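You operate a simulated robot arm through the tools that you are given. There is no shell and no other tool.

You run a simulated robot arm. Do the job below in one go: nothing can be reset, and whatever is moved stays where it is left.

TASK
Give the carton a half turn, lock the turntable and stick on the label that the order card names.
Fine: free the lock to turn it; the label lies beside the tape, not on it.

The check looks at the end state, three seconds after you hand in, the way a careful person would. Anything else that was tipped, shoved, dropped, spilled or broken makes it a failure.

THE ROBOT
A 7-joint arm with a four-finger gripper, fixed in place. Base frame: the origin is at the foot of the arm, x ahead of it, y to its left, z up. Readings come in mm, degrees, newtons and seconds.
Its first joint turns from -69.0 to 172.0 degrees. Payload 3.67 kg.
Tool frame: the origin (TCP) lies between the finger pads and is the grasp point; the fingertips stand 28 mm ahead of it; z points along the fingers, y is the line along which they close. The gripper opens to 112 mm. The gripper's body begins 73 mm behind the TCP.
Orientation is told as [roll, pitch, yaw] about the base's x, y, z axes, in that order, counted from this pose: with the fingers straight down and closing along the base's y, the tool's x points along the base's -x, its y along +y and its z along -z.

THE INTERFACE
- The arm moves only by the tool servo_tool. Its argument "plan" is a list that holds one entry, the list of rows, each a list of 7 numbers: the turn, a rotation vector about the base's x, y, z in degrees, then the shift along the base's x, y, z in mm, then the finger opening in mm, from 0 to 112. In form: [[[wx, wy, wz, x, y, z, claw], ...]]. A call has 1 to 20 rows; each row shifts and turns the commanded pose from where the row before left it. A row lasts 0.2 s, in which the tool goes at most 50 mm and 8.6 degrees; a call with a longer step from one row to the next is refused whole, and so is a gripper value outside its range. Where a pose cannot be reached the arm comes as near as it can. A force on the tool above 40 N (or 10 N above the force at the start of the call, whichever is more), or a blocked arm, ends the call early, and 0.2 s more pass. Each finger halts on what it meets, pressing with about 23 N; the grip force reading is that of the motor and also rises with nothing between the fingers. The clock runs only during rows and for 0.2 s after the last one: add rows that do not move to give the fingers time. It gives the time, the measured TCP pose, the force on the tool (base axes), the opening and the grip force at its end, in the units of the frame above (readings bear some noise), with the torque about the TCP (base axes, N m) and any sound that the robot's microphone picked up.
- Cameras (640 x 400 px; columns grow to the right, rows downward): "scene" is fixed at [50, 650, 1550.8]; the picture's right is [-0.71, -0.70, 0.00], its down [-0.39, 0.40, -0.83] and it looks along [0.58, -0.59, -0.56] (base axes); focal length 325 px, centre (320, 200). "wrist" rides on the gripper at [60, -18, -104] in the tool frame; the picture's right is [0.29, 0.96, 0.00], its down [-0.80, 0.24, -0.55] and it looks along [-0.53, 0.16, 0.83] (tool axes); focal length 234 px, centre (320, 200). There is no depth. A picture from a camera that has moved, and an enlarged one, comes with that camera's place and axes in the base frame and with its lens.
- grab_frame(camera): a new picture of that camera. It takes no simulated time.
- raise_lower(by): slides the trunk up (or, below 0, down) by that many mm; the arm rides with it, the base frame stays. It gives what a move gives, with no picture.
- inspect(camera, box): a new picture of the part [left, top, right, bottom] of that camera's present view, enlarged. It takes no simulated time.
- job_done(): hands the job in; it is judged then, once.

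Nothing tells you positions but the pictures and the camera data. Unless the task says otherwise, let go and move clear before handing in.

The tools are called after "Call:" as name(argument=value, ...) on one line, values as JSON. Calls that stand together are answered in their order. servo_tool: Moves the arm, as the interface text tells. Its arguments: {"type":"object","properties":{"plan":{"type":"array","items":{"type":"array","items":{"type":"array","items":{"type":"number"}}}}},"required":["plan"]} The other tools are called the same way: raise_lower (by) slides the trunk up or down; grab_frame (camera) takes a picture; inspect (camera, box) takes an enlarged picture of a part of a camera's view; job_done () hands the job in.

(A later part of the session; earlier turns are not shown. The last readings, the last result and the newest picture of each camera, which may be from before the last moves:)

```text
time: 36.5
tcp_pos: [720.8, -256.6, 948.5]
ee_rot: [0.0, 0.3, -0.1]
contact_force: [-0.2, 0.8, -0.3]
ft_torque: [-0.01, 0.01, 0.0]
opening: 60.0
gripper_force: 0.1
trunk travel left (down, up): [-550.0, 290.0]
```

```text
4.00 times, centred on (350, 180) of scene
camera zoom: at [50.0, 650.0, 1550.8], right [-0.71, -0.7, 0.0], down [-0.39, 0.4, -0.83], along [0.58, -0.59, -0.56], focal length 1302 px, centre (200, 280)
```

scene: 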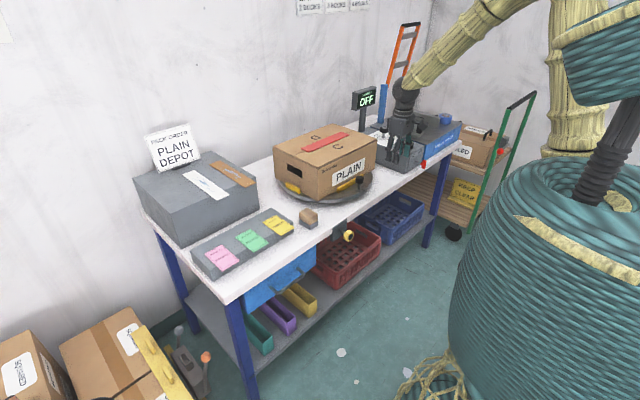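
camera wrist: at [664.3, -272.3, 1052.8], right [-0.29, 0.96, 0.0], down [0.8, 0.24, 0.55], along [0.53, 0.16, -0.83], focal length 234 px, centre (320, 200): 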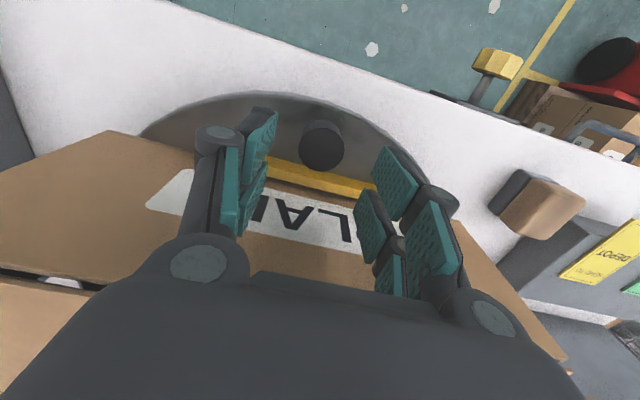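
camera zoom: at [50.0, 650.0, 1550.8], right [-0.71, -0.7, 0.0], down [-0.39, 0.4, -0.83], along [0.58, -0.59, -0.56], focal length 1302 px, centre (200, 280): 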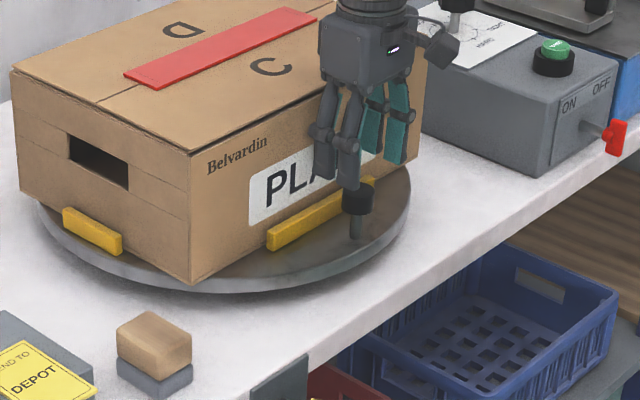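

Call:
servo_tool(plan=[[[0, 0, 0, 0, 2.5, -30, 60], [0, 0, 0, 0, 0, -33, 60], [0, 0, 0, 0, 0, 0, 42], [0, 0, 0, 0, 0, 0, 42]]])

Call:
grab_frame(camera="wrist")

```text
time: 37.5
tcp_pos: [722.8, -251.4, 885.4]
ee_rot: [0.1, 0.3, -0.1]
contact_force: [0.0, 0.4, 0.7]
ft_torque: [0.03, 0.01, 0.02]
opening: 42.0
gripper_force: 0.2
trunk travel left (down, up): [-550.0, 290.0]
```

```text
taken
camera wrist: at [665.0, -268.9, 989.2], right [-0.29, 0.96, 0.0], down [0.8, 0.24, 0.55], along [0.53, 0.16, -0.84], focal length 234 px, centre (320, 200)
```

wrist: 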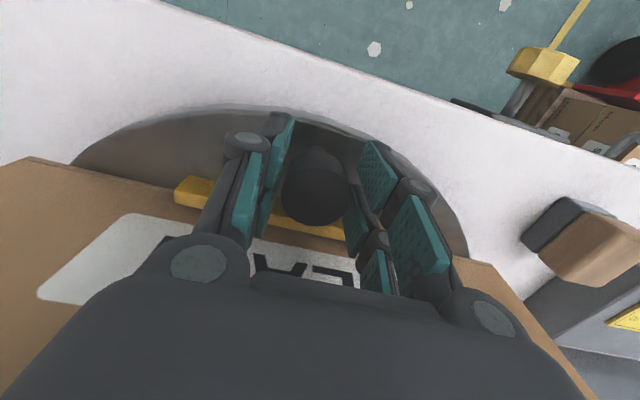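

The peg head sits between the fingers. I'll make a short test push along the arc (clockwise seen from above) to see if the turntable is free.

Call:
servo_tool(plan=[[[0, 0, -4, 0.45, 12.9, 0, 42], [0, 0, -4, 1.35, 12.84, 0, 42], [0, 0, -4, 2.24, 12.72, 0, 42]]])

Call:
grab_frame(camera="wrist")

Call:
inspect(camera="scene", box=[270, 130, 430, 230])

```text
time: 38.4
tcp_pos: [723.6, -221.9, 883.9]
ee_rot: [-0.4, 0.4, -11.9]
contact_force: [-6.9, -40.8, -5.4]
ft_torque: [-0.19, -0.43, 0.07]
opening: 62.8
gripper_force: 19.5
trunk travel left (down, up): [-550.0, 290.0]
stopped in row 3: the force on the tool passed its limit at 44 N (the readings are from after the stop); the commanded pose is now the measured one
```

```text
taken
camera wrist: at [664.4, -225.6, 987.9], right [-0.08, 1.0, 0.0], down [0.83, 0.07, 0.55], along [0.55, 0.04, -0.84], focal length 234 px, centre (320, 200)
```

wrist: 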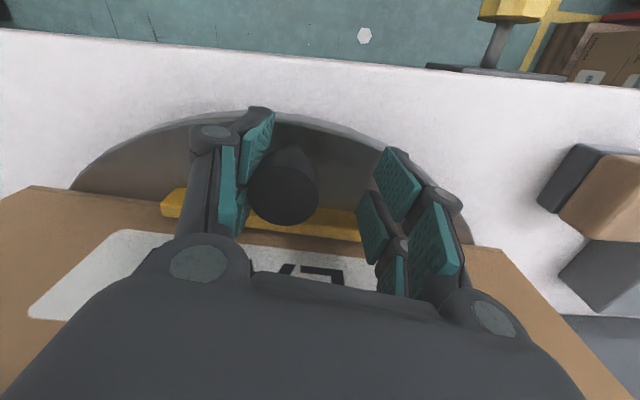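

```text
4.00 times, centred on (350, 180) of scene
camera zoom: at [50.0, 650.0, 1550.8], right [-0.71, -0.7, 0.0], down [-0.39, 0.4, -0.83], along [0.58, -0.59, -0.56], focal length 1302 px, centre (200, 280)
```

zoom: 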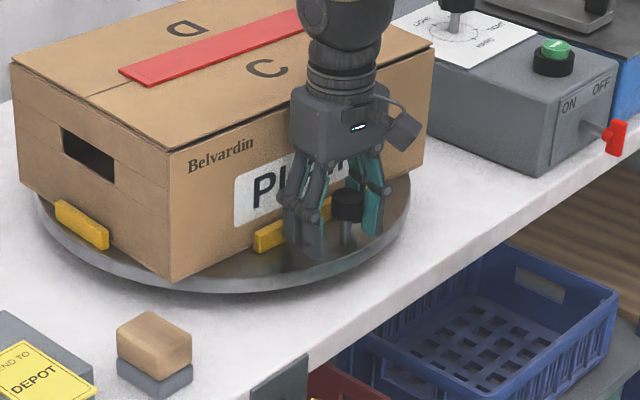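

The turntable moved about 5° but with high force (44 N), and the fingers were pushed open. I'll hold still for a moment to see whether the force decays, which would tell damping from friction.

Call:
servo_tool(plan=[[[0, 0, 0, 0, 0, 0, 62], [0, 0, 0, 0, 0, 0, 62], [0, 0, 0, 0, 0, 0, 62]]])

Call:
grab_frame(camera="wrist")

```text
time: 39.2
tcp_pos: [724.0, -218.0, 884.5]
ee_rot: [-0.2, 0.4, -11.9]
contact_force: [-3.1, -19.8, -4.4]
ft_torque: [0.08, 0.14, 0.05]
opening: 71.7
gripper_force: 8.8
trunk travel left (down, up): [-550.0, 290.0]
```

```text
taken
camera wrist: at [665.1, -221.9, 988.8], right [-0.08, 1.0, 0.0], down [0.83, 0.07, 0.55], along [0.55, 0.04, -0.84], focal length 234 px, centre (320, 200)
```

wrist: 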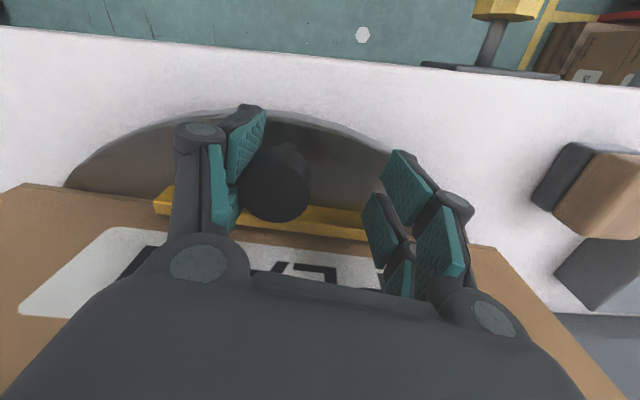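

The peg holds at about 20 N without creeping, so there is real friction, and the fingers yield in their closing direction. I'll open fully so the finger rests on its hard stop, then push slowly to measure the actual resistance.

Call:
servo_tool(plan=[[[0, 0, 0, 0, 0, 0, 112], [0, 0, 0, 0, 0, 0, 112], [0, 0, 0, -1, 6, 0, 112], [0, 0, 0, -1, 6, 0, 112], [0, 0, 0, 0, 4, 0, 112], [0, 0, 0, 0, 2, 0, 112], [0, 0, 0, 0, 2, 0, 112], [0, 0, 0, 0, 2, 0, 112], [0, 0, 0, 0, 2, 0, 112]]])

Call:
grab_frame(camera="wrist")

```text
time: 41.4
tcp_pos: [722.7, -196.9, 884.4]
ee_rot: [-0.6, 0.3, -12.0]
contact_force: [-5.7, -37.3, 0.2]
ft_torque: [-0.12, 0.33, -0.14]
opening: 112.2
gripper_force: 0.5
trunk travel left (down, up): [-550.0, 290.0]
stopped in row 9: the force on the tool passed its limit at 42 N (the readings are from after the stop); the commanded pose is now the measured one
```

```text
taken
camera wrist: at [662.8, -201.0, 988.9], right [-0.08, 1.0, -0.01], down [0.83, 0.07, 0.55], along [0.55, 0.04, -0.84], focal length 234 px, centre (320, 200)
```

wrist: 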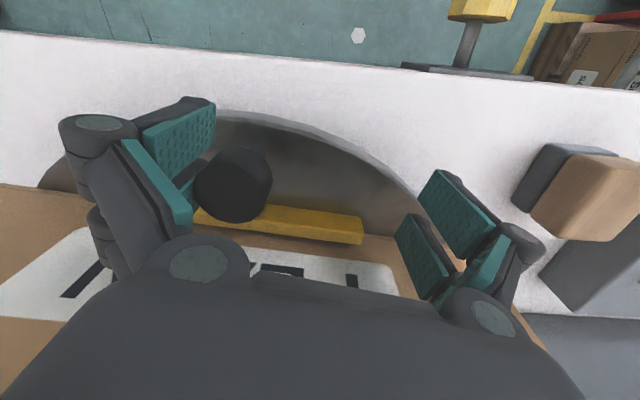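

The turntable only slides at around 40 N, which suggests the lock still grips. I'll compare the knob's look now with the start.

Call:
inspect(camera="scene", box=[310, 215, 374, 255])

Call:
inspect(camera="scene", box=[250, 110, 410, 210])

```text
10.00 times, centred on (342, 235) of scene
camera zoom: at [50.0, 650.0, 1550.8], right [-0.71, -0.7, 0.0], down [-0.39, 0.4, -0.83], along [0.58, -0.59, -0.56], focal length 3254 px, centre (100, -150)
```

zoom: 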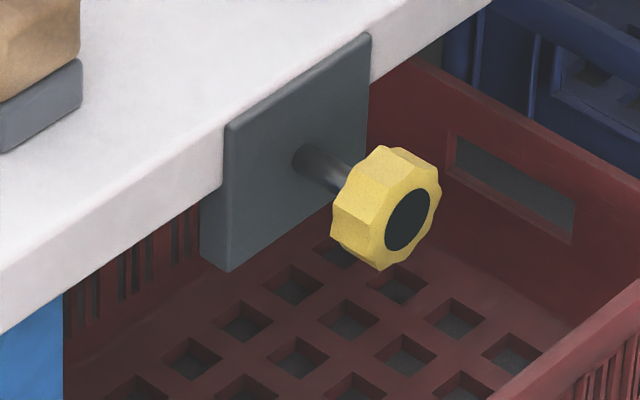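

```text
4.00 times, centred on (330, 160) of scene
camera zoom: at [50.0, 650.0, 1550.8], right [-0.71, -0.7, 0.0], down [-0.39, 0.4, -0.83], along [0.58, -0.59, -0.56], focal length 1302 px, centre (280, 360)
```

zoom: 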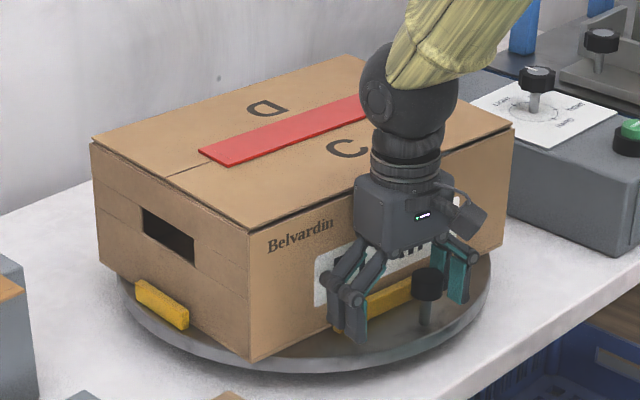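

Call:
servo_tool(plan=[[[0, 0, 0, 0, -5, 0, 112], [0, 0, 0, 0, -8, 0, 112], [0, 0, 0, 0, -8, 0, 112], [0, 0, 0, 0, 0, 0, 112]]])

Call:
grab_frame(camera="wrist")

Call:
inspect(camera="scene", box=[250, 110, 410, 210])

```text
time: 42.4
tcp_pos: [722.0, -214.0, 885.1]
ee_rot: [-0.4, 0.3, -11.9]
contact_force: [0.3, 0.0, -0.1]
ft_torque: [-0.01, 0.02, -0.01]
opening: 111.7
gripper_force: 0.0
trunk travel left (down, up): [-550.0, 290.0]
```

```text
taken
camera wrist: at [662.8, -217.7, 989.1], right [-0.08, 1.0, -0.01], down [0.83, 0.07, 0.55], along [0.55, 0.04, -0.84], focal length 234 px, centre (320, 200)
```

wrist: 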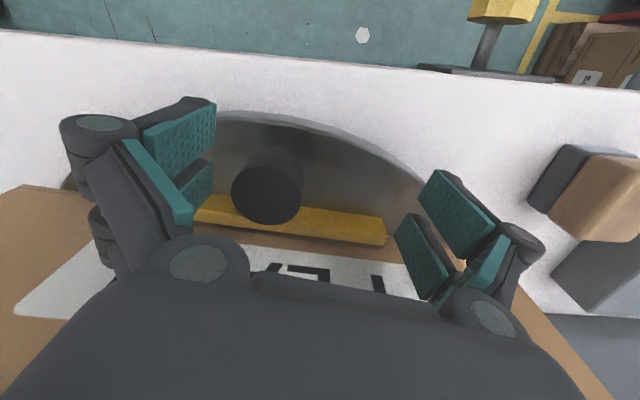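

```text
4.00 times, centred on (330, 160) of scene
camera zoom: at [50.0, 650.0, 1550.8], right [-0.71, -0.7, 0.0], down [-0.39, 0.4, -0.83], along [0.58, -0.59, -0.56], focal length 1302 px, centre (280, 360)
```

zoom: 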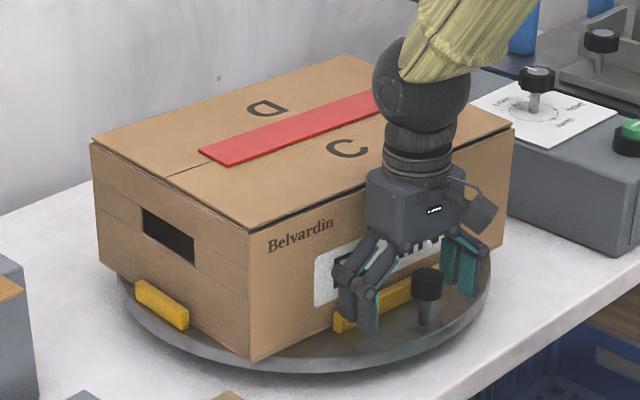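

The turntable stays where it was pushed, so this is friction of about 7 N·m, too stiff for a free table. I'll return to the knob and try its other direction, going first to a pre-rotated pose so there is plenty of clockwise travel.

Call:
servo_tool(plan=[[[0, 0, 0, 0, 0, 40, 112], [0, 0, 8, 0, 0, 40, 112], [0, 0, 8, 0, 0, 40, 112], [0, 0, 8, -30.5, 32.3, 0, 112], [0, 0, 8, -30.5, 32.3, 0, 100], [0, 0, 8, -30.5, 32.3, 0, 80], [0, 0, 8, -30.5, 32.3, 0, 72], [0, 0, 8.4, 0, 0, -10, 72], [0, 0, 8.4, 0, 0, -10, 72], [0, 0, 8.4, 0, 0, -10, 72], [0, 0, 8.4, 0, 0, -10, 72], [0, 0, 8.4, 0, 0, -10, 72], [0, 0, 8.4, 0, 0, -10, 72], [0, 0, 8.4, 0, 0, -10, 72], [0, 0, 8.4, 0, 0, -10, 72], [0, 0, 8.4, 0, 0, -10, 72], [0, 0, 8.4, 0, 0, 0, 72]]])

```text
time: 46.0
tcp_pos: [602.8, -85.1, 915.5]
ee_rot: [-0.6, 0.1, 120.3]
contact_force: [0.3, 0.1, -0.3]
ft_torque: [0.04, -0.04, -0.01]
opening: 72.1
gripper_force: 0.0
trunk travel left (down, up): [-550.0, 290.0]
```

Call:
servo_tool(plan=[[[0, -8.5, 0, -2, 0, -7, 72], [0, -8.5, 0, -2, 0, -7, 72], [0, -8.5, 0, -2, 0, -7, 72], [0, -8.5, 0, -2, 0, -7, 72], [0, -8.5, 0, -2, 0, -7, 72], [0, -8.5, 0, -2, 0, -7, 72], [0, -8.5, 0, -2, 0, -7, 72], [0, -8.5, 0, -2, 0, -7, 72], [0, -8.5, 0, -2, 0, -7, 72], [0, -8.5, 0, -2, 0, -7, 72], [0, -5, 0, -2, 0, -5, 72], [0, 0, 0, 0, 0, 0, 72]]])

Call:
raise_lower(by=-80)

Call:
grab_frame(camera="wrist")

```text
time: 47.4
tcp_pos: [605.0, -96.2, 903.2]
ee_rot: [-50.1, 16.4, 105.1]
contact_force: [0.6, 0.8, 0.5]
ft_torque: [0.02, 0.02, -0.01]
opening: 71.9
gripper_force: 0.1
out of reach, approached as far as the arm can: row 7
trunk travel left (down, up): [-550.0, 290.0]
stopped in row 7: the arm was blocked; the commanded pose is now the measured one
```

```text
time: 48.6
tcp_pos: [604.4, -94.4, 823.7]
ee_rot: [-50.2, 16.4, 105.1]
contact_force: [-0.4, 0.2, -0.3]
ft_torque: [0.03, -0.01, 0.02]
opening: 72.1
gripper_force: 0.0
trunk travel left (down, up): [-470.0, 370.0]
```

```text
taken
camera wrist: at [548.7, -144.7, 917.1], right [-0.46, -0.63, -0.62], down [-0.77, 0.63, -0.06], along [0.43, 0.45, -0.78], focal length 234 px, centre (320, 200)
```

wrist: 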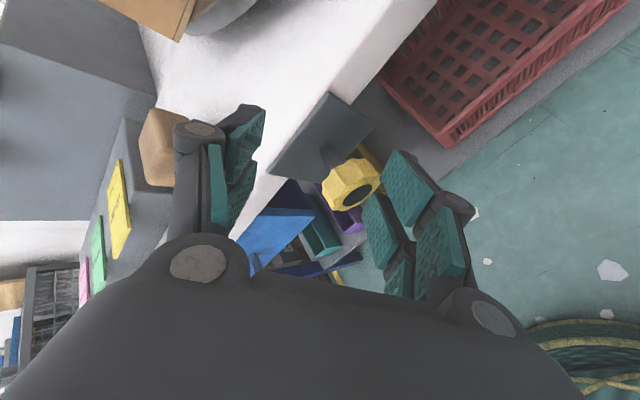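

The arm was blocked partway (tool now about 52° from vertical), and the trunk lowered safely. I'll back away in -x from the knob first, then finish tilting.

Call:
servo_tool(plan=[[[0, 0, 0, -15, 2, 5, 72], [0, 0, 0, -15, 2, 5, 72], [0, -5, 0, -8, 2, 0, 72], [0, -6, 0, 0, 2, 0, 72], [0, -6, 0, 0, 2, 0, 72], [0, -6, 0, 0, 0, 0, 72], [0, -6, 0, 0, 0, 0, 72], [0, -6, 0, 0, 0, 0, 72], [0, -3, 0, 0, 0, 0, 72]]])

Call:
grab_frame(camera="wrist")

Call:
grab_frame(camera="scene")

```text
time: 50.6
tcp_pos: [611.2, -79.1, 827.9]
ee_rot: [-90.0, 20.5, 89.6]
contact_force: [-4.3, -0.3, 1.4]
ft_torque: [-0.04, 0.14, -0.01]
opening: 76.1
gripper_force: 0.7
out of reach, approached as far as the arm can: row 1, 2, 3, 4
trunk travel left (down, up): [-470.0, 370.0]
```

```text
taken
camera wrist: at [508.5, -126.8, 865.0], right [0.0, -0.6, -0.8], down [-0.55, 0.67, -0.5], along [0.84, 0.44, -0.34], focal length 234 px, centre (320, 200)
```

wrist: 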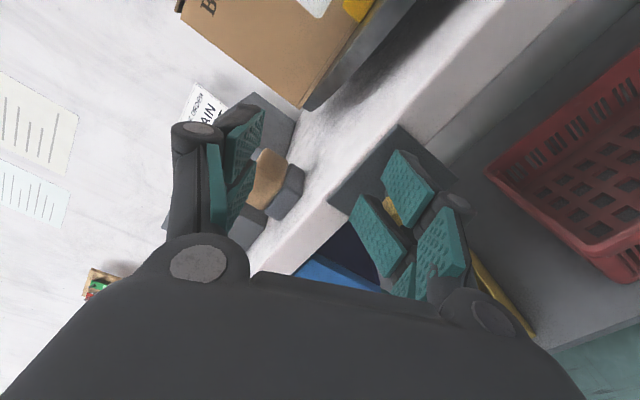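

```text
taken
```

scene: 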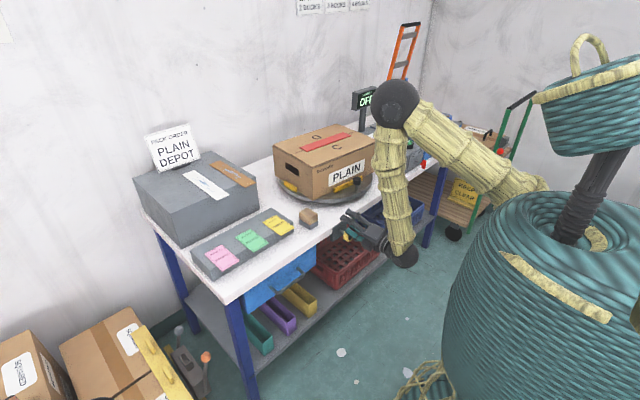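

The lower finger is just brushing the knob's top. I'll raise the trunk to lift clear, then move back and down in the posture that worked before.

Call:
raise_lower(by=80)

Call:
servo_tool(plan=[[[0, 0, 0, 0, -2, -15, 72], [0, 0, 0, -5, -2, -15, 72], [0, 0, 0, -12, -2, -15, 72], [0, 0, 0, -12, 0, -10, 72], [0, 0, 0, -12, 0, -8, 72], [0, 0, 0, 0, 0, 0, 72]]])

```text
time: 51.8
tcp_pos: [610.1, -81.0, 905.3]
ee_rot: [-89.7, 20.7, 89.6]
contact_force: [-0.1, 0.0, -1.0]
ft_torque: [-0.01, -0.02, -0.02]
opening: 72.0
gripper_force: 0.1
trunk travel left (down, up): [-550.0, 290.0]
```

```text
time: 53.1
tcp_pos: [566.3, -73.3, 842.6]
ee_rot: [-90.1, 22.2, 91.5]
contact_force: [-0.2, -0.1, 0.4]
ft_torque: [-0.02, 0.02, -0.01]
opening: 71.9
gripper_force: 0.0
trunk travel left (down, up): [-550.0, 290.0]
```

Call:
raise_lower(by=-82)

Call:
servo_tool(plan=[[[0, 0, -1.5, 0, -6, 0, 72], [0, 0, 0, 0, -5.5, 0, 72], [0, 0, 0, 0, 0, 0, 72]]])

Call:
grab_frame(camera="wrist")

```text
time: 54.3
tcp_pos: [565.2, -73.7, 759.6]
ee_rot: [-90.1, 22.4, 91.4]
contact_force: [0.3, -0.4, 0.6]
ft_torque: [-0.02, 0.03, -0.05]
opening: 72.0
gripper_force: 0.1
trunk travel left (down, up): [-468.0, 372.0]
```

```text
time: 55.1
tcp_pos: [565.8, -84.6, 760.1]
ee_rot: [-90.1, 22.3, 89.9]
contact_force: [-0.2, -0.7, 0.3]
ft_torque: [-0.01, 0.03, 0.0]
opening: 71.8
gripper_force: 0.0
trunk travel left (down, up): [-468.0, 372.0]
```

```text
taken
camera wrist: at [463.2, -133.3, 799.7], right [0.0, -0.63, -0.78], down [-0.55, 0.65, -0.52], along [0.83, 0.43, -0.35], focal length 234 px, centre (320, 200)
```

wrist: 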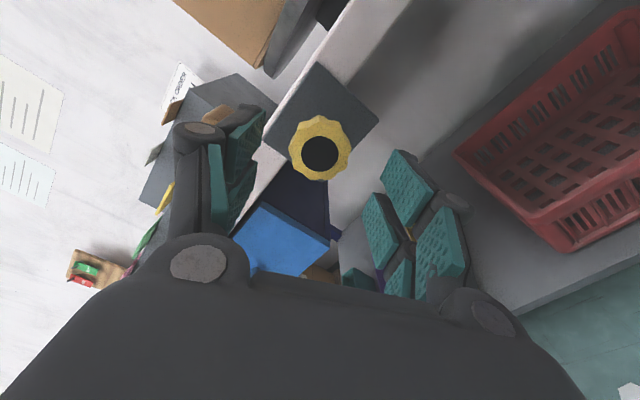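

The knob is exactly on the tool axis. I'll advance, close on it and turn clockwise back toward and past the original position, reading the torque.

Call:
servo_tool(plan=[[[0, 0, 0, 15, 0, 0, 72], [0, 0, 0, 15, 0, 0, 72], [0, 0, 0, 15, 0, 0, 72], [0, 0, 0, 14, 0, 0, 72], [0, 0, 0, 0, 0, 0, 50], [0, 0, 0, 0, 0, 0, 30], [0, 0, 0, 0, 0, 0, 30], [0, 0, 0, 0, 0, 0, 30]]])

Call:
inspect(camera="wrist", box=[240, 120, 400, 240])

```text
time: 56.9
tcp_pos: [624.7, -85.6, 759.9]
ee_rot: [-90.1, 22.2, 89.9]
contact_force: [-0.4, 2.0, -0.9]
ft_torque: [-0.01, -0.02, 0.02]
opening: 41.3
gripper_force: 45.1
trunk travel left (down, up): [-468.0, 372.0]
```

```text
3.33 times, centred on (320, 180) of wrist
camera zoom: at [522.8, -133.0, 799.5], right [0.0, -0.63, -0.78], down [-0.55, 0.65, -0.52], along [0.83, 0.43, -0.35], focal length 781 px, centre (320, 267)
```

zoom: 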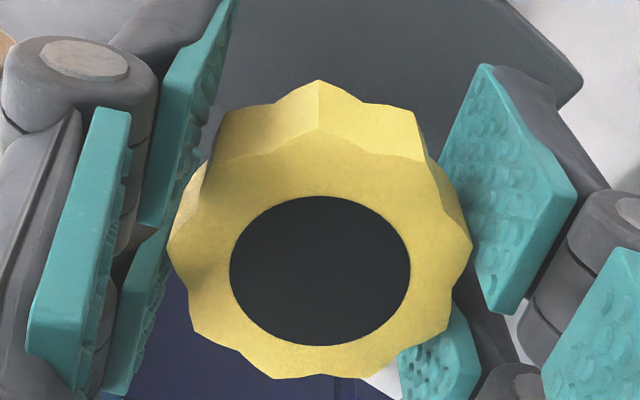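

Call:
servo_tool(plan=[[[6, 0, 0, 0, 0, 0, 30], [6, 0, 0, 0, 0, 0, 30], [6, 0, 0, 0, 0, 0, 30], [6, 0, 0, 0, 0, 0, 30], [6, 0, 0, 0, 0, 0, 30], [6, 0, 0, 0, 0, 0, 30], [6, 0, 0, 0, 0, 0, 30], [6, 0, 0, 0, 0, 0, 30]]])

Call:
inspect(camera="wrist", box=[240, 120, 400, 240])

```text
time: 58.7
tcp_pos: [625.0, -85.5, 760.7]
ee_rot: [-90.0, -25.8, 89.8]
contact_force: [-4.6, 0.3, -6.1]
ft_torque: [-0.04, 0.02, 0.42]
opening: 41.3
gripper_force: 45.0
trunk travel left (down, up): [-468.0, 372.0]
```

```text
3.33 times, centred on (320, 180) of wrist
camera zoom: at [522.7, -146.0, 750.0], right [0.0, 0.16, -0.99], down [-0.55, 0.82, 0.13], along [0.83, 0.54, 0.09], focal length 781 px, centre (320, 267)
```

zoom: 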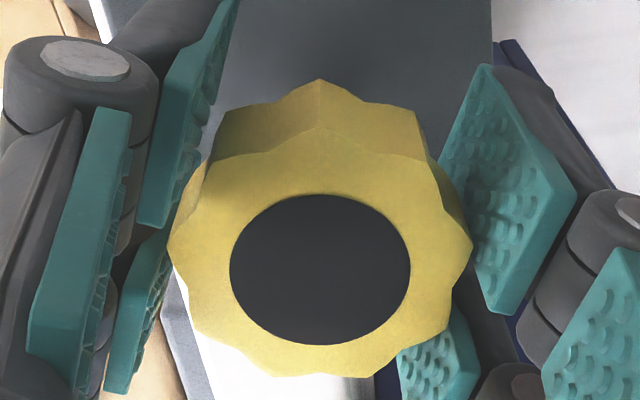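

Call:
servo_tool(plan=[[[6, 0, 0, 0, 0, 0, 30], [6, 0, 0, 0, 0, 0, 30], [6, 0, 0, 0, 0, 0, 30], [6, 0, 0, 0, 0, 0, 30], [6, 0, 0, 0, 0, 0, 30], [6, 0, 0, 0, 0, 0, 30], [6, 0, 0, 0, 0, 0, 30], [6, 0, 0, 0, 0, 0, 30], [6, 0, 0, 0, 0, 0, 30], [6, 0, 0, 0, 0, 0, 30], [6, 0, 0, 0, 0, 0, 30]]])

Call:
inspect(camera="wrist", box=[240, 120, 400, 240])

```text
time: 61.1
tcp_pos: [625.3, -84.5, 758.9]
ee_rot: [83.9, -88.2, -83.9]
contact_force: [-2.3, 3.3, -6.8]
ft_torque: [-0.14, 0.26, 0.54]
opening: 41.3
gripper_force: 44.9
trunk travel left (down, up): [-468.0, 372.0]
```

```text
3.33 times, centred on (320, 180) of wrist
camera zoom: at [522.7, -100.2, 699.5], right [0.0, 0.97, -0.26], down [-0.55, 0.21, 0.81], along [0.83, 0.14, 0.53], focal length 781 px, centre (320, 267)
```

zoom: 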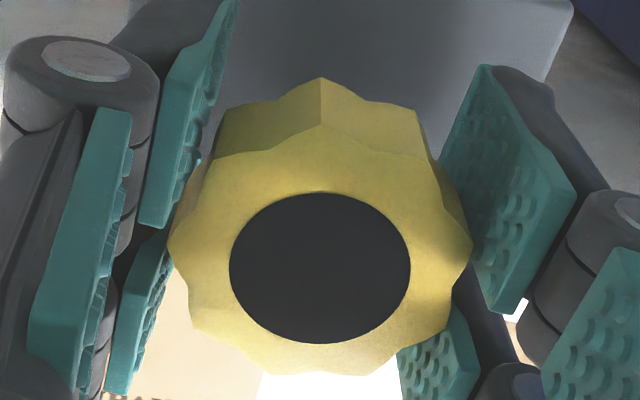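

Call:
servo_tool(plan=[[[6, 0, 0, 0, 0, 0, 30], [6, 0, 0, 0, 0, 0, 30], [6, 0, 0, 0, 0, 0, 30]]])

Call:
inspect(camera="wrist", box=[240, 120, 400, 240])

```text
time: 61.9
tcp_pos: [624.8, -84.8, 760.1]
ee_rot: [89.7, -70.0, -89.6]
contact_force: [4.8, 2.8, 1.2]
ft_torque: [0.01, 0.21, 0.36]
opening: 42.0
gripper_force: 45.0
trunk travel left (down, up): [-468.0, 372.0]
```

```text
3.33 times, centred on (320, 180) of wrist
camera zoom: at [522.7, -81.1, 698.2], right [0.0, 1.0, 0.05], down [-0.55, -0.05, 0.83], along [0.83, -0.03, 0.55], focal length 781 px, centre (320, 267)
```

zoom: 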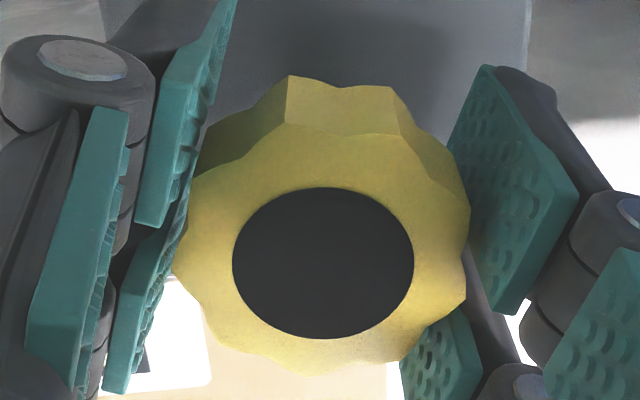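

The knob now stops again after about 120° clockwise, which is its original position. So the original position is the clockwise stop. I'll confirm it with a little more torque before comparing the turntable's friction.

Call:
servo_tool(plan=[[[5, 0, 0, 0, 0, 0, 30], [5, 0, 0, 0, 0, 0, 30]]])

Call:
inspect(camera="wrist", box=[240, 120, 400, 240])

```text
time: 62.5
tcp_pos: [624.6, -85.6, 759.8]
ee_rot: [89.4, -60.2, -89.5]
contact_force: [0.6, 5.4, -4.6]
ft_torque: [-0.39, 0.13, 0.59]
opening: 41.2
gripper_force: 44.9
trunk travel left (down, up): [-468.0, 372.0]
```

```text
3.33 times, centred on (320, 180) of wrist
camera zoom: at [522.2, -70.0, 699.5], right [0.0, 0.97, 0.23], down [-0.55, -0.19, 0.81], along [0.83, -0.12, 0.54], focal length 781 px, centre (320, 267)
```

zoom: 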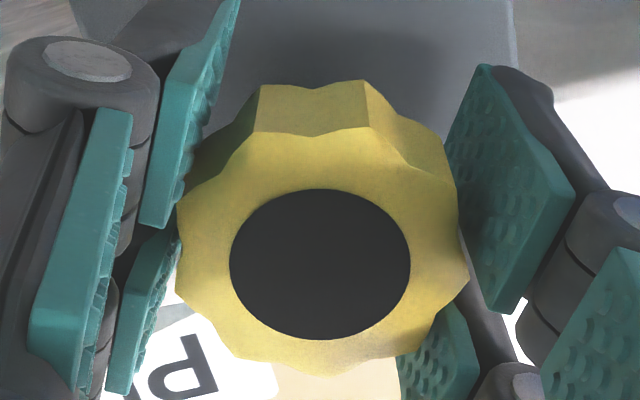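

Both stops are confirmed: the range is about 124°, and the original (locked) position is the clockwise end. When I released at the other end I had backed off by 5°, which may have left the clamp partly on. I'll turn fully counter-clockwise again and release hard against the stop without backing off.

Call:
servo_tool(plan=[[[-7, 0, 0, 0, 0, 0, 30], [-7, 0, 0, 0, 0, 0, 30], [-7, 0, 0, 0, 0, 0, 30], [-7, 0, 0, 0, 0, 0, 30], [-7, 0, 0, 0, 0, 0, 30], [-7, 0, 0, 0, 0, 0, 30], [-7, 0, 0, 0, 0, 0, 30], [-7, 0, 0, 0, 0, 0, 30], [-7, 0, 0, 0, 0, 0, 30], [-7, 0, 0, 0, 0, 0, 30], [-7, 0, 0, 0, 0, 0, 30], [-7, 0, 0, 0, 0, 0, 30]]])

Call:
inspect(camera="wrist", box=[240, 120, 400, 240])

```text
time: 65.1
tcp_pos: [624.3, -85.3, 760.0]
ee_rot: [-89.8, -35.6, 89.8]
contact_force: [-20.5, 7.6, -18.9]
ft_torque: [0.04, 0.39, -0.46]
opening: 40.8
gripper_force: 45.1
trunk travel left (down, up): [-468.0, 372.0]
```

```text
3.33 times, centred on (320, 180) of wrist
camera zoom: at [522.5, -142.8, 740.0], right [0.0, 0.32, -0.95], down [-0.55, 0.79, 0.27], along [0.83, 0.52, 0.18], focal length 781 px, centre (320, 267)
```

zoom: 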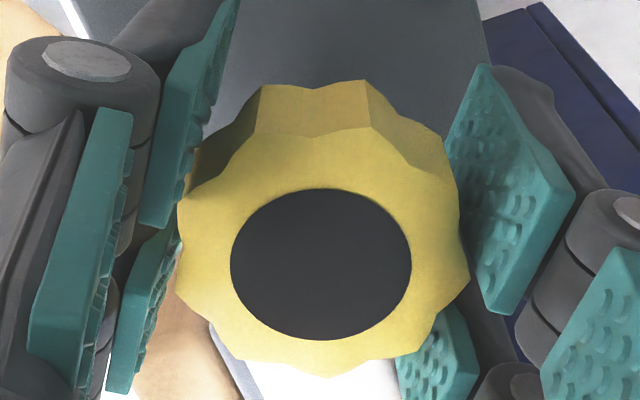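

Call:
servo_tool(plan=[[[-7, 0, 0, -0.4, 0.2, -0.4, 30], [-7, 0, 0, -0.4, 0.2, -0.4, 30], [-7, 0, 0, 0, 0, 0, 30], [-7, 0, 0, 0, 0, 0, 30], [-7, 0, 0, 0, 0, 0, 30], [-6, 0, 0, 0, 0, 0, 30]]])

Call:
inspect(camera="wrist", box=[240, 120, 400, 240])

Call:
servo_tool(plan=[[[-4, 0, 0, 0, 0, 0, 30], [-4, 0, 0, 0, 0, 0, 30]]])

Call:
inspect(camera="wrist", box=[240, 120, 400, 240])

```text
time: 66.5
tcp_pos: [625.8, -85.7, 760.7]
ee_rot: [-90.0, 5.3, 89.9]
contact_force: [-2.0, 4.2, -9.1]
ft_torque: [0.93, 0.01, 0.04]
opening: 41.0
gripper_force: 45.6
trunk travel left (down, up): [-468.0, 372.0]
```

```text
3.33 times, centred on (320, 180) of wrist
camera zoom: at [522.7, -141.7, 783.2], right [0.0, -0.38, -0.93], down [-0.55, 0.77, -0.31], along [0.83, 0.51, -0.21], focal length 781 px, centre (320, 267)
```

zoom: 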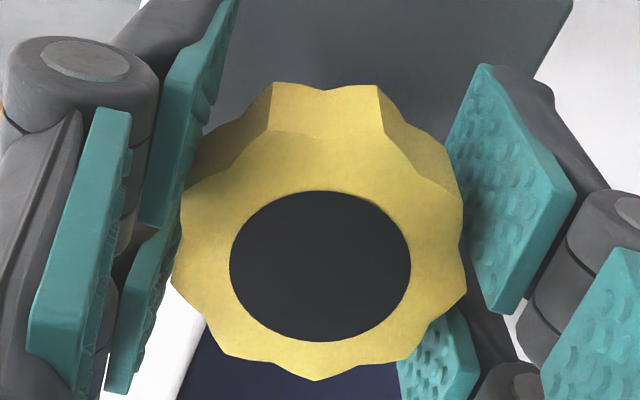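

```text
time: 67.1
tcp_pos: [624.8, -83.7, 759.0]
ee_rot: [-90.2, 13.4, 89.7]
contact_force: [6.1, -0.4, 0.1]
ft_torque: [0.16, 0.06, 0.41]
opening: 42.0
gripper_force: 45.4
trunk travel left (down, up): [-468.0, 372.0]
```

```text
3.33 times, centred on (320, 180) of wrist
camera zoom: at [522.6, -138.0, 791.0], right [0.0, -0.5, -0.86], down [-0.55, 0.72, -0.42], along [0.83, 0.48, -0.28], focal length 781 px, centre (320, 267)
```

zoom: 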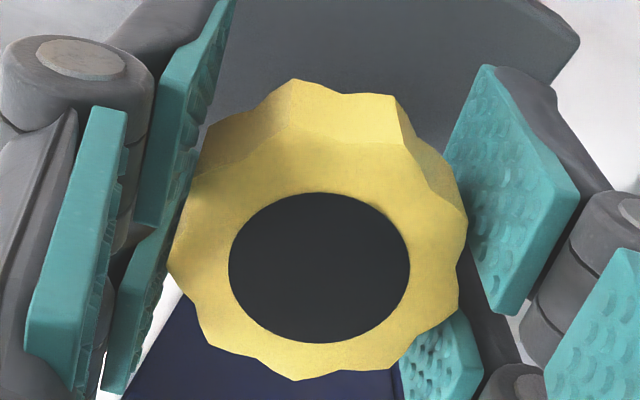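

The knob is hard against the counter-clockwise stop. I'll release without rotating back, then withdraw and raise.

Call:
servo_tool(plan=[[[0, 0, 0, 0, 0, 0, 60], [0, 0, 0, 0, 0, 0, 80], [0, 0, 0, 0, 0, 0, 80], [0, 0, 0, -15, 0, 0, 80], [0, 0, 0, -15, 0, 0, 80], [0, 0, 0, -15, 0, 0, 80], [0, 0, 0, -12, 0, 0, 80], [0, 0, 0, 0, 0, 0, 80]]])

Call:
inspect(camera="wrist", box=[240, 90, 400, 210])

Call:
raise_lower(by=82)

```text
time: 68.9
tcp_pos: [568.0, -85.0, 758.8]
ee_rot: [-90.0, 13.3, 89.9]
contact_force: [-0.5, -0.5, 0.3]
ft_torque: [0.01, -0.02, 0.02]
opening: 80.0
gripper_force: 0.0
trunk travel left (down, up): [-468.0, 372.0]
```

```text
3.33 times, centred on (320, 150) of wrist
camera zoom: at [465.1, -138.1, 790.2], right [0.0, -0.5, -0.87], down [-0.55, 0.72, -0.42], along [0.83, 0.48, -0.28], focal length 781 px, centre (320, 367)
```

zoom: 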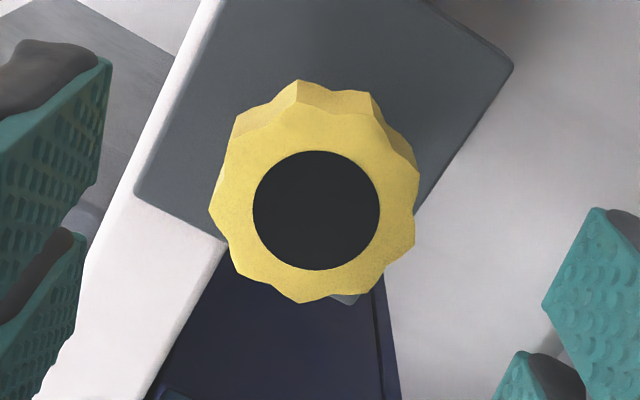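

```text
time: 70.1
tcp_pos: [567.7, -86.0, 839.9]
ee_rot: [-90.0, 13.3, 89.9]
contact_force: [0.7, 0.2, 0.7]
ft_torque: [0.0, -0.01, 0.01]
opening: 80.1
gripper_force: 0.0
trunk travel left (down, up): [-550.0, 290.0]
```

Call:
servo_tool(plan=[[[8, 0, 0, 0, 0, 0, 80], [8, 0, 0, 0, 0, 0, 80], [8, 0, 0, 0, 0, 0, 80], [8, 0, 0, 0, 0, 0, 80], [8, 0, 0, 0, 0, 0, 80], [8, 0, 0, 0, 0, 0, 80], [8, 0, 0, 0, 0, 0, 80], [8, 0, 0, 0, 0, 0, 80], [8, 0, 0, 0, 0, 0, 80], [8, 0, 0, 0, 0, 0, 80], [8, 0, 0, 0, 0, 0, 80], [8, 0, 0, 0, 0, 0, 80], [7.3, 0, 0, 0, 0, 0, 80], [0, 0, 0, 0, 0, 0, 80]]])

Call:
servo_tool(plan=[[[0, 8.5, 0, 0, 0, 5, 80], [0, 8.5, 0, 0, 0, 5, 80], [0, 8.5, 0, 0, 0, 5, 80], [0, 8.5, 0, 0, 0, 5, 80], [0, 8.5, 0, 0, 0, 5, 80], [0, 8.5, 0, 0, 0, 5, 80], [0, 8.5, 0, 0, 0, 5, 80], [0, 8.5, 0, 0, 0, 5, 80], [0, 8.5, 0, 0, 0, 5, 80], [0, 8.5, 0, 0, 0, 5, 80], [0, 5, 0, 0, 0, 5, 80], [0, 0, 0, 0, 0, 0, 80]]])

```text
time: 73.1
tcp_pos: [567.7, -85.1, 841.2]
ee_rot: [37.1, -89.8, -37.2]
contact_force: [-0.6, 0.3, -0.3]
ft_torque: [0.02, 0.01, -0.01]
opening: 80.1
gripper_force: 0.1
trunk travel left (down, up): [-550.0, 290.0]
```

```text
time: 75.7
tcp_pos: [585.7, -77.3, 889.6]
ee_rot: [0.6, -0.2, -0.3]
contact_force: [-0.7, 0.0, 0.4]
ft_torque: [0.0, 0.0, -0.01]
opening: 80.1
gripper_force: 0.1
out of reach, approached as far as the arm can: row 2, 3
trunk travel left (down, up): [-550.0, 290.0]
```

Call:
servo_tool(plan=[[[0, 0, 0, 0, 0, 40, 60], [0, 0, 0, 0, 0, 40, 60], [0, 0, -1, 26, -31.8, 0, 60], [0, 0, -1, 26, -31.8, 0, 60], [0, 0, -1, 26, -31.8, 0, 60], [0, 0, -1, 26, -31.8, 0, 60], [0, 0, -1, 26, -31.8, 0, 60], [0, 0, 0, 0, 0, 0, 60]]])

Call:
grab_frame(camera="wrist")

```text
time: 77.5
tcp_pos: [714.2, -238.2, 967.8]
ee_rot: [-0.1, 0.1, -5.0]
contact_force: [0.0, -0.3, -0.7]
ft_torque: [-0.02, -0.03, -0.02]
opening: 60.0
gripper_force: 0.1
trunk travel left (down, up): [-550.0, 290.0]
```

```text
taken
camera wrist: at [655.1, -249.9, 1070.8], right [-0.2, 0.98, 0.0], down [0.82, 0.17, 0.55], along [0.54, 0.11, -0.83], focal length 234 px, centre (320, 200)
```

wrist: 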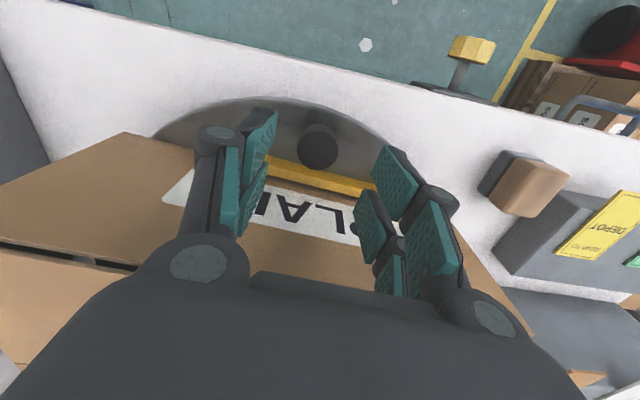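

Call:
servo_tool(plan=[[[0, 0, 0, 3, 0, -40, 60], [0, 0, 0, 3, 0, -42, 60], [0, 0, 0, 0, 0, 0, 42], [0, 0, 0, 0, 0, 0, 42]]])

Call:
servo_tool(plan=[[[0, 0, 0, 0.5, 5, 0, 42], [0, 0, 0, 0.5, 5, 0, 42], [0, 0, 0, 0.5, 5, 0, 42], [0, 0, -2, 0.5, 5, 0, 42]]])

Call:
grab_frame(camera="wrist")

```text
time: 78.5
tcp_pos: [719.8, -237.2, 883.3]
ee_rot: [0.0, 0.2, -5.0]
contact_force: [0.0, 1.3, -0.8]
ft_torque: [-0.03, 0.0, -0.02]
opening: 41.9
gripper_force: 0.2
trunk travel left (down, up): [-550.0, 290.0]
```

```text
time: 79.6
tcp_pos: [722.1, -222.5, 882.0]
ee_rot: [-0.2, 0.1, -7.0]
contact_force: [-1.6, -36.0, -5.1]
ft_torque: [-0.04, -0.49, 0.08]
opening: 60.5
gripper_force: 17.1
trunk travel left (down, up): [-550.0, 290.0]
stopped in row 4: the force on the tool passed its limit at 41 N (the readings are from after the stop); the commanded pose is now the measured one
```

```text
taken
camera wrist: at [663.1, -232.3, 986.1], right [-0.17, 0.99, 0.0], down [0.82, 0.14, 0.55], along [0.54, 0.09, -0.84], focal length 234 px, centre (320, 200)
```

wrist: 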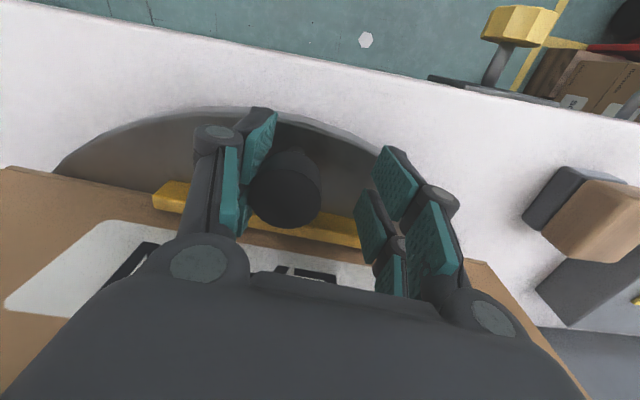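

The peg still doesn't move at about 40 N with the knob at its counter-clockwise stop. So this end may actually be the locked one, with clockwise being free. I'll set the knob to the clockwise end and test the table there, starting by lifting away and going back to the knob.

Call:
servo_tool(plan=[[[0, 0, 0, 0, -8, 0, 70], [0, 0, 0, 0, 0, 40, 72], [0, 0, 0, 0, 0, 45, 72], [0, 0, 0, 0, 0, 20, 72], [0, 0, 2, -32, 35, 0, 72], [0, 0, 2, -32, 35, 0, 72], [0, 0, 2, -32, 35, 0, 72], [0, 0, 1, -32, 35, 0, 72], [0, 0, 0, 0, 0, -40, 72], [0, 0, 0, 0, 0, -50, 72], [0, 0, 0, 0, 0, -5, 72], [0, 0, 0, 0, 0, 0, 72]]])

Call:
servo_tool(plan=[[[0, -8.5, 0, 0, 0, -4, 72], [0, -8.5, 0, 0, 0, -5, 72], [0, -8.5, 0, 0, 0, -5, 72], [0, -8.5, 0, 0, 0, -5, 72], [0, -8.5, 0, 0, 0, -5, 72], [0, -8.5, 0, 0, 0, -5, 72], [0, -8.5, 0, 0, 0, -5, 72], [0, -8.5, 0, 0, 0, -5, 72], [0, -8.5, 0, 0, 0, -5, 72], [0, -8.5, 0, 0, 0, -5, 72], [0, -5, 0, 0, 0, 0, 72], [0, 0, 0, 0, 0, 0, 72]]])

```text
time: 82.2
tcp_pos: [594.2, -85.1, 893.0]
ee_rot: [-0.1, 0.2, 0.1]
contact_force: [0.0, 1.1, 0.1]
ft_torque: [0.0, 0.02, -0.01]
opening: 72.0
gripper_force: 0.2
trunk travel left (down, up): [-550.0, 290.0]
```

```text
time: 84.8
tcp_pos: [594.0, -86.4, 846.2]
ee_rot: [-60.2, -89.8, 60.0]
contact_force: [-0.9, 0.1, 0.0]
ft_torque: [-0.03, 0.02, -0.01]
opening: 72.4
gripper_force: 0.0
trunk travel left (down, up): [-550.0, 290.0]
```

Call:
servo_tool(plan=[[[-8, 0, 0, -10, 0, 0, 72], [-8, 0, 0, -10, 1, 0, 72], [-8, 0, 0, -6, 0, 0, 72], [-8, 0, 0, 0, 0, 0, 72], [-8, 0, 0, 0, 0, 0, 72], [-8, 0, 0, 0, 0, 0, 72], [-8, 0, 0, 0, 0, 0, 72], [-8, 0, 0, 0, 0, 0, 72], [-8, 0, 0, 0, 0, 0, 72], [-8, 0, 0, 0, 0, 0, 72], [-8, 0, 0, 0, 0, 0, 72], [-8, 0, 0, 0, 0, 0, 72], [-8, 0, 0, 0, 0, 0, 72], [0, 0, 0, 0, 0, 0, 72]]])

Call:
raise_lower(by=-86)

Call:
grab_frame(camera="wrist")

```text
time: 87.8
tcp_pos: [568.8, -85.0, 844.3]
ee_rot: [-90.1, 14.2, 89.8]
contact_force: [0.5, -0.2, -0.2]
ft_torque: [0.03, -0.02, 0.02]
opening: 72.2
gripper_force: 0.1
trunk travel left (down, up): [-550.0, 290.0]
```

```text
time: 89.0
tcp_pos: [567.5, -85.9, 759.3]
ee_rot: [-90.3, 14.1, 89.9]
contact_force: [-0.1, 0.2, 0.6]
ft_torque: [0.0, -0.01, 0.01]
opening: 71.9
gripper_force: 0.0
trunk travel left (down, up): [-464.0, 376.0]
```

```text
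taken
camera wrist: at [465.7, -137.8, 790.5], right [0.0, -0.51, -0.86], down [-0.55, 0.72, -0.43], along [0.83, 0.47, -0.28], focal length 234 px, centre (320, 200)
```

wrist: 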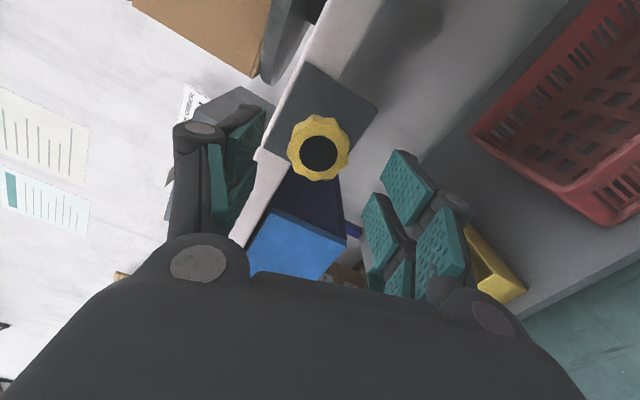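

Call:
servo_tool(plan=[[[0, 0, 0, 15, 0, 0, 72], [0, 0, 0, 15, 0, 0, 72], [0, 0, 0, 15, 0, 0, 72], [0, 0, 0, 12, 0, 0, 72], [0, 0, 0, 0, 0, 0, 50], [0, 0, 0, 0, 0, 0, 30], [0, 0, 0, 0, 0, 0, 30], [0, 0, 0, 0, 0, 0, 30], [7, 0, 0, 0, 0, 0, 30], [7, 0, 0, 0, 0, 0, 30], [7, 0, 0, 0, 0, 0, 30], [7, 0, 0, 0, 0, 0, 30], [7, 0, 0, 0, 0, 0, 30], [7, 0, 0, 0, 0, 0, 30], [7, 0, 0, 0, 0, 0, 30], [7, 0, 0, 0, 0, 0, 30]]])

Call:
inspect(camera="wrist", box=[240, 120, 400, 240])

Call:
servo_tool(plan=[[[7, 0, 0, 0, 0, 0, 30], [7, 0, 0, 0, 0, 0, 30], [7, 0, 0, 0, 0, 0, 30], [7, 0, 0, 0, 0, 0, 30], [7, 0, 0, 0, 0, 0, 30], [7, 0, 0, 0, 0, 0, 30], [7, 0, 0, 0, 0, 0, 30], [7, 0, 0, 0, 0, 0, 30]]])

Call:
inspect(camera="wrist", box=[240, 120, 400, 240])

```text
time: 92.4
tcp_pos: [625.5, -85.1, 759.9]
ee_rot: [-90.3, -42.0, 89.9]
contact_force: [19.9, 1.8, 33.7]
ft_torque: [-0.06, -0.29, 0.41]
opening: 42.1
gripper_force: 44.5
trunk travel left (down, up): [-464.0, 376.0]
```

```text
3.33 times, centred on (320, 180) of wrist
camera zoom: at [522.8, -140.1, 732.7], right [0.0, 0.43, -0.9], down [-0.55, 0.75, 0.35], along [0.83, 0.5, 0.24], focal length 781 px, centre (320, 267)
```

zoom: 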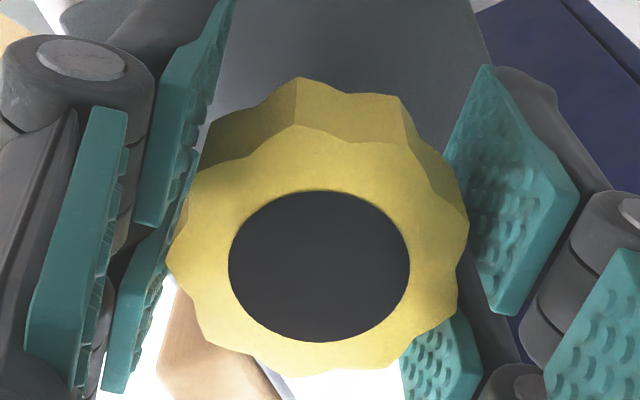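

```text
time: 94.2
tcp_pos: [624.1, -84.5, 759.3]
ee_rot: [88.4, -82.0, -88.4]
contact_force: [-3.0, 2.1, 10.4]
ft_torque: [-0.08, -0.56, 0.54]
opening: 41.6
gripper_force: 44.6
trunk travel left (down, up): [-464.0, 376.0]
```

```text
3.33 times, centred on (320, 180) of wrist
camera zoom: at [521.8, -93.2, 697.2], right [0.0, 0.99, -0.15], down [-0.55, 0.13, 0.83], along [0.83, 0.08, 0.54], focal length 781 px, centre (320, 267)
```

zoom: 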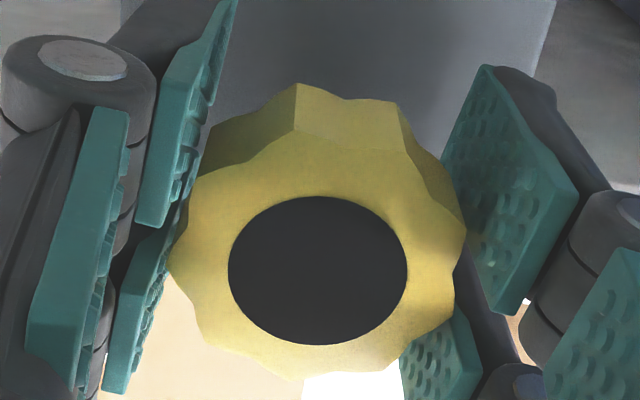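

Call:
servo_tool(plan=[[[5, 0, 0, 0, 0, 0.3, 30], [5, 0, 0, 0, 0, 0.3, 30], [4, 0, 0, 0, 0, 0, 30]]])

Call:
inspect(camera="wrist", box=[240, 120, 400, 240])

```text
time: 95.0
tcp_pos: [624.0, -84.6, 759.0]
ee_rot: [89.4, -68.0, -89.3]
contact_force: [-8.7, 8.2, 0.0]
ft_torque: [0.12, 0.3, 0.25]
opening: 41.6
gripper_force: 45.3
trunk travel left (down, up): [-464.0, 376.0]
```

```text
3.33 times, centred on (320, 180) of wrist
camera zoom: at [522.2, -77.7, 697.5], right [0.0, 1.0, 0.09], down [-0.55, -0.08, 0.83], along [0.83, -0.05, 0.55], focal length 781 px, centre (320, 267)
```

zoom: 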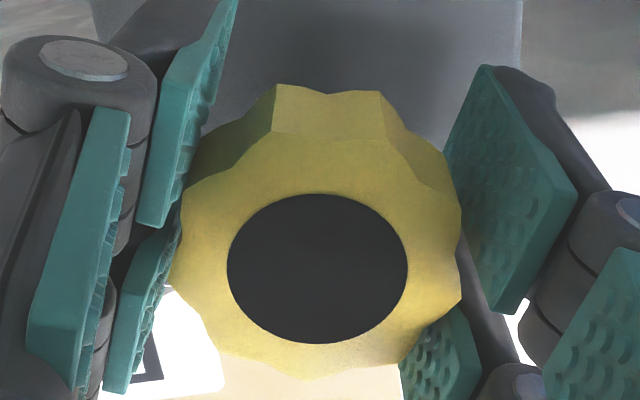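

The knob is at its clockwise stop again. I'll release it, withdraw and go test the peg.

Call:
servo_tool(plan=[[[0, 0, 0, 0, 0, 0, 60], [0, 0, 0, 0, 0, 0, 80], [0, 0, 0, 0, 0, 0, 80], [0, 0, 0, -15, 0, 0, 80], [0, 0, 0, -15, 0, 0, 80], [0, 0, 0, -15, 0, 0, 80], [0, 0, 0, -12, 0, 0, 80], [0, 0, 0, 0, 0, 0, 80]]])

Call:
raise_lower(by=86)

Call:
servo_tool(plan=[[[-7, 0, 0, 0, 0, 0, 70], [-7, 0, 0, 0, 0, 0, 60], [-8, 0, 0, 0, 0, 0, 60], [0, 8.5, 0, 0, 0, 5, 60], [0, 8.5, 0, 2, 0, 5, 60], [0, 8.5, 0, 2, 0, 5, 60], [0, 8.5, 0, 2, 0, 5, 60], [0, 8.5, 0, 2, 0, 5, 60], [0, 8.5, 0, 2, 0, 5, 60], [0, 8.5, 0, 2, 0, 5, 60], [0, 8.5, 0, 2, 0, 5, 60], [0, 8.5, 0, 2, 0, 5, 60], [0, 8.5, 0, 2, 0, 5, 60], [0, 5, 0, 2, 0, 5, 60], [0, 0, 0, 0, 0, 0, 60]]])

```text
time: 96.8
tcp_pos: [567.9, -87.0, 759.1]
ee_rot: [89.5, -68.1, -89.6]
contact_force: [-0.1, -0.1, -0.2]
ft_torque: [0.01, 0.03, -0.01]
opening: 79.8
gripper_force: 0.1
trunk travel left (down, up): [-464.0, 376.0]
```

```text
time: 98.0
tcp_pos: [568.4, -86.6, 844.7]
ee_rot: [89.4, -68.1, -89.5]
contact_force: [-0.6, -0.7, 0.4]
ft_torque: [0.02, -0.01, -0.01]
opening: 80.1
gripper_force: 0.1
trunk travel left (down, up): [-550.0, 290.0]
```

```text
time: 101.2
tcp_pos: [604.5, -78.7, 889.4]
ee_rot: [-0.1, 0.2, 0.1]
contact_force: [0.4, 0.2, 1.2]
ft_torque: [0.02, 0.03, -0.01]
opening: 60.3
gripper_force: 0.1
out of reach, approached as far as the arm can: row 5, 6
trunk travel left (down, up): [-550.0, 290.0]
```

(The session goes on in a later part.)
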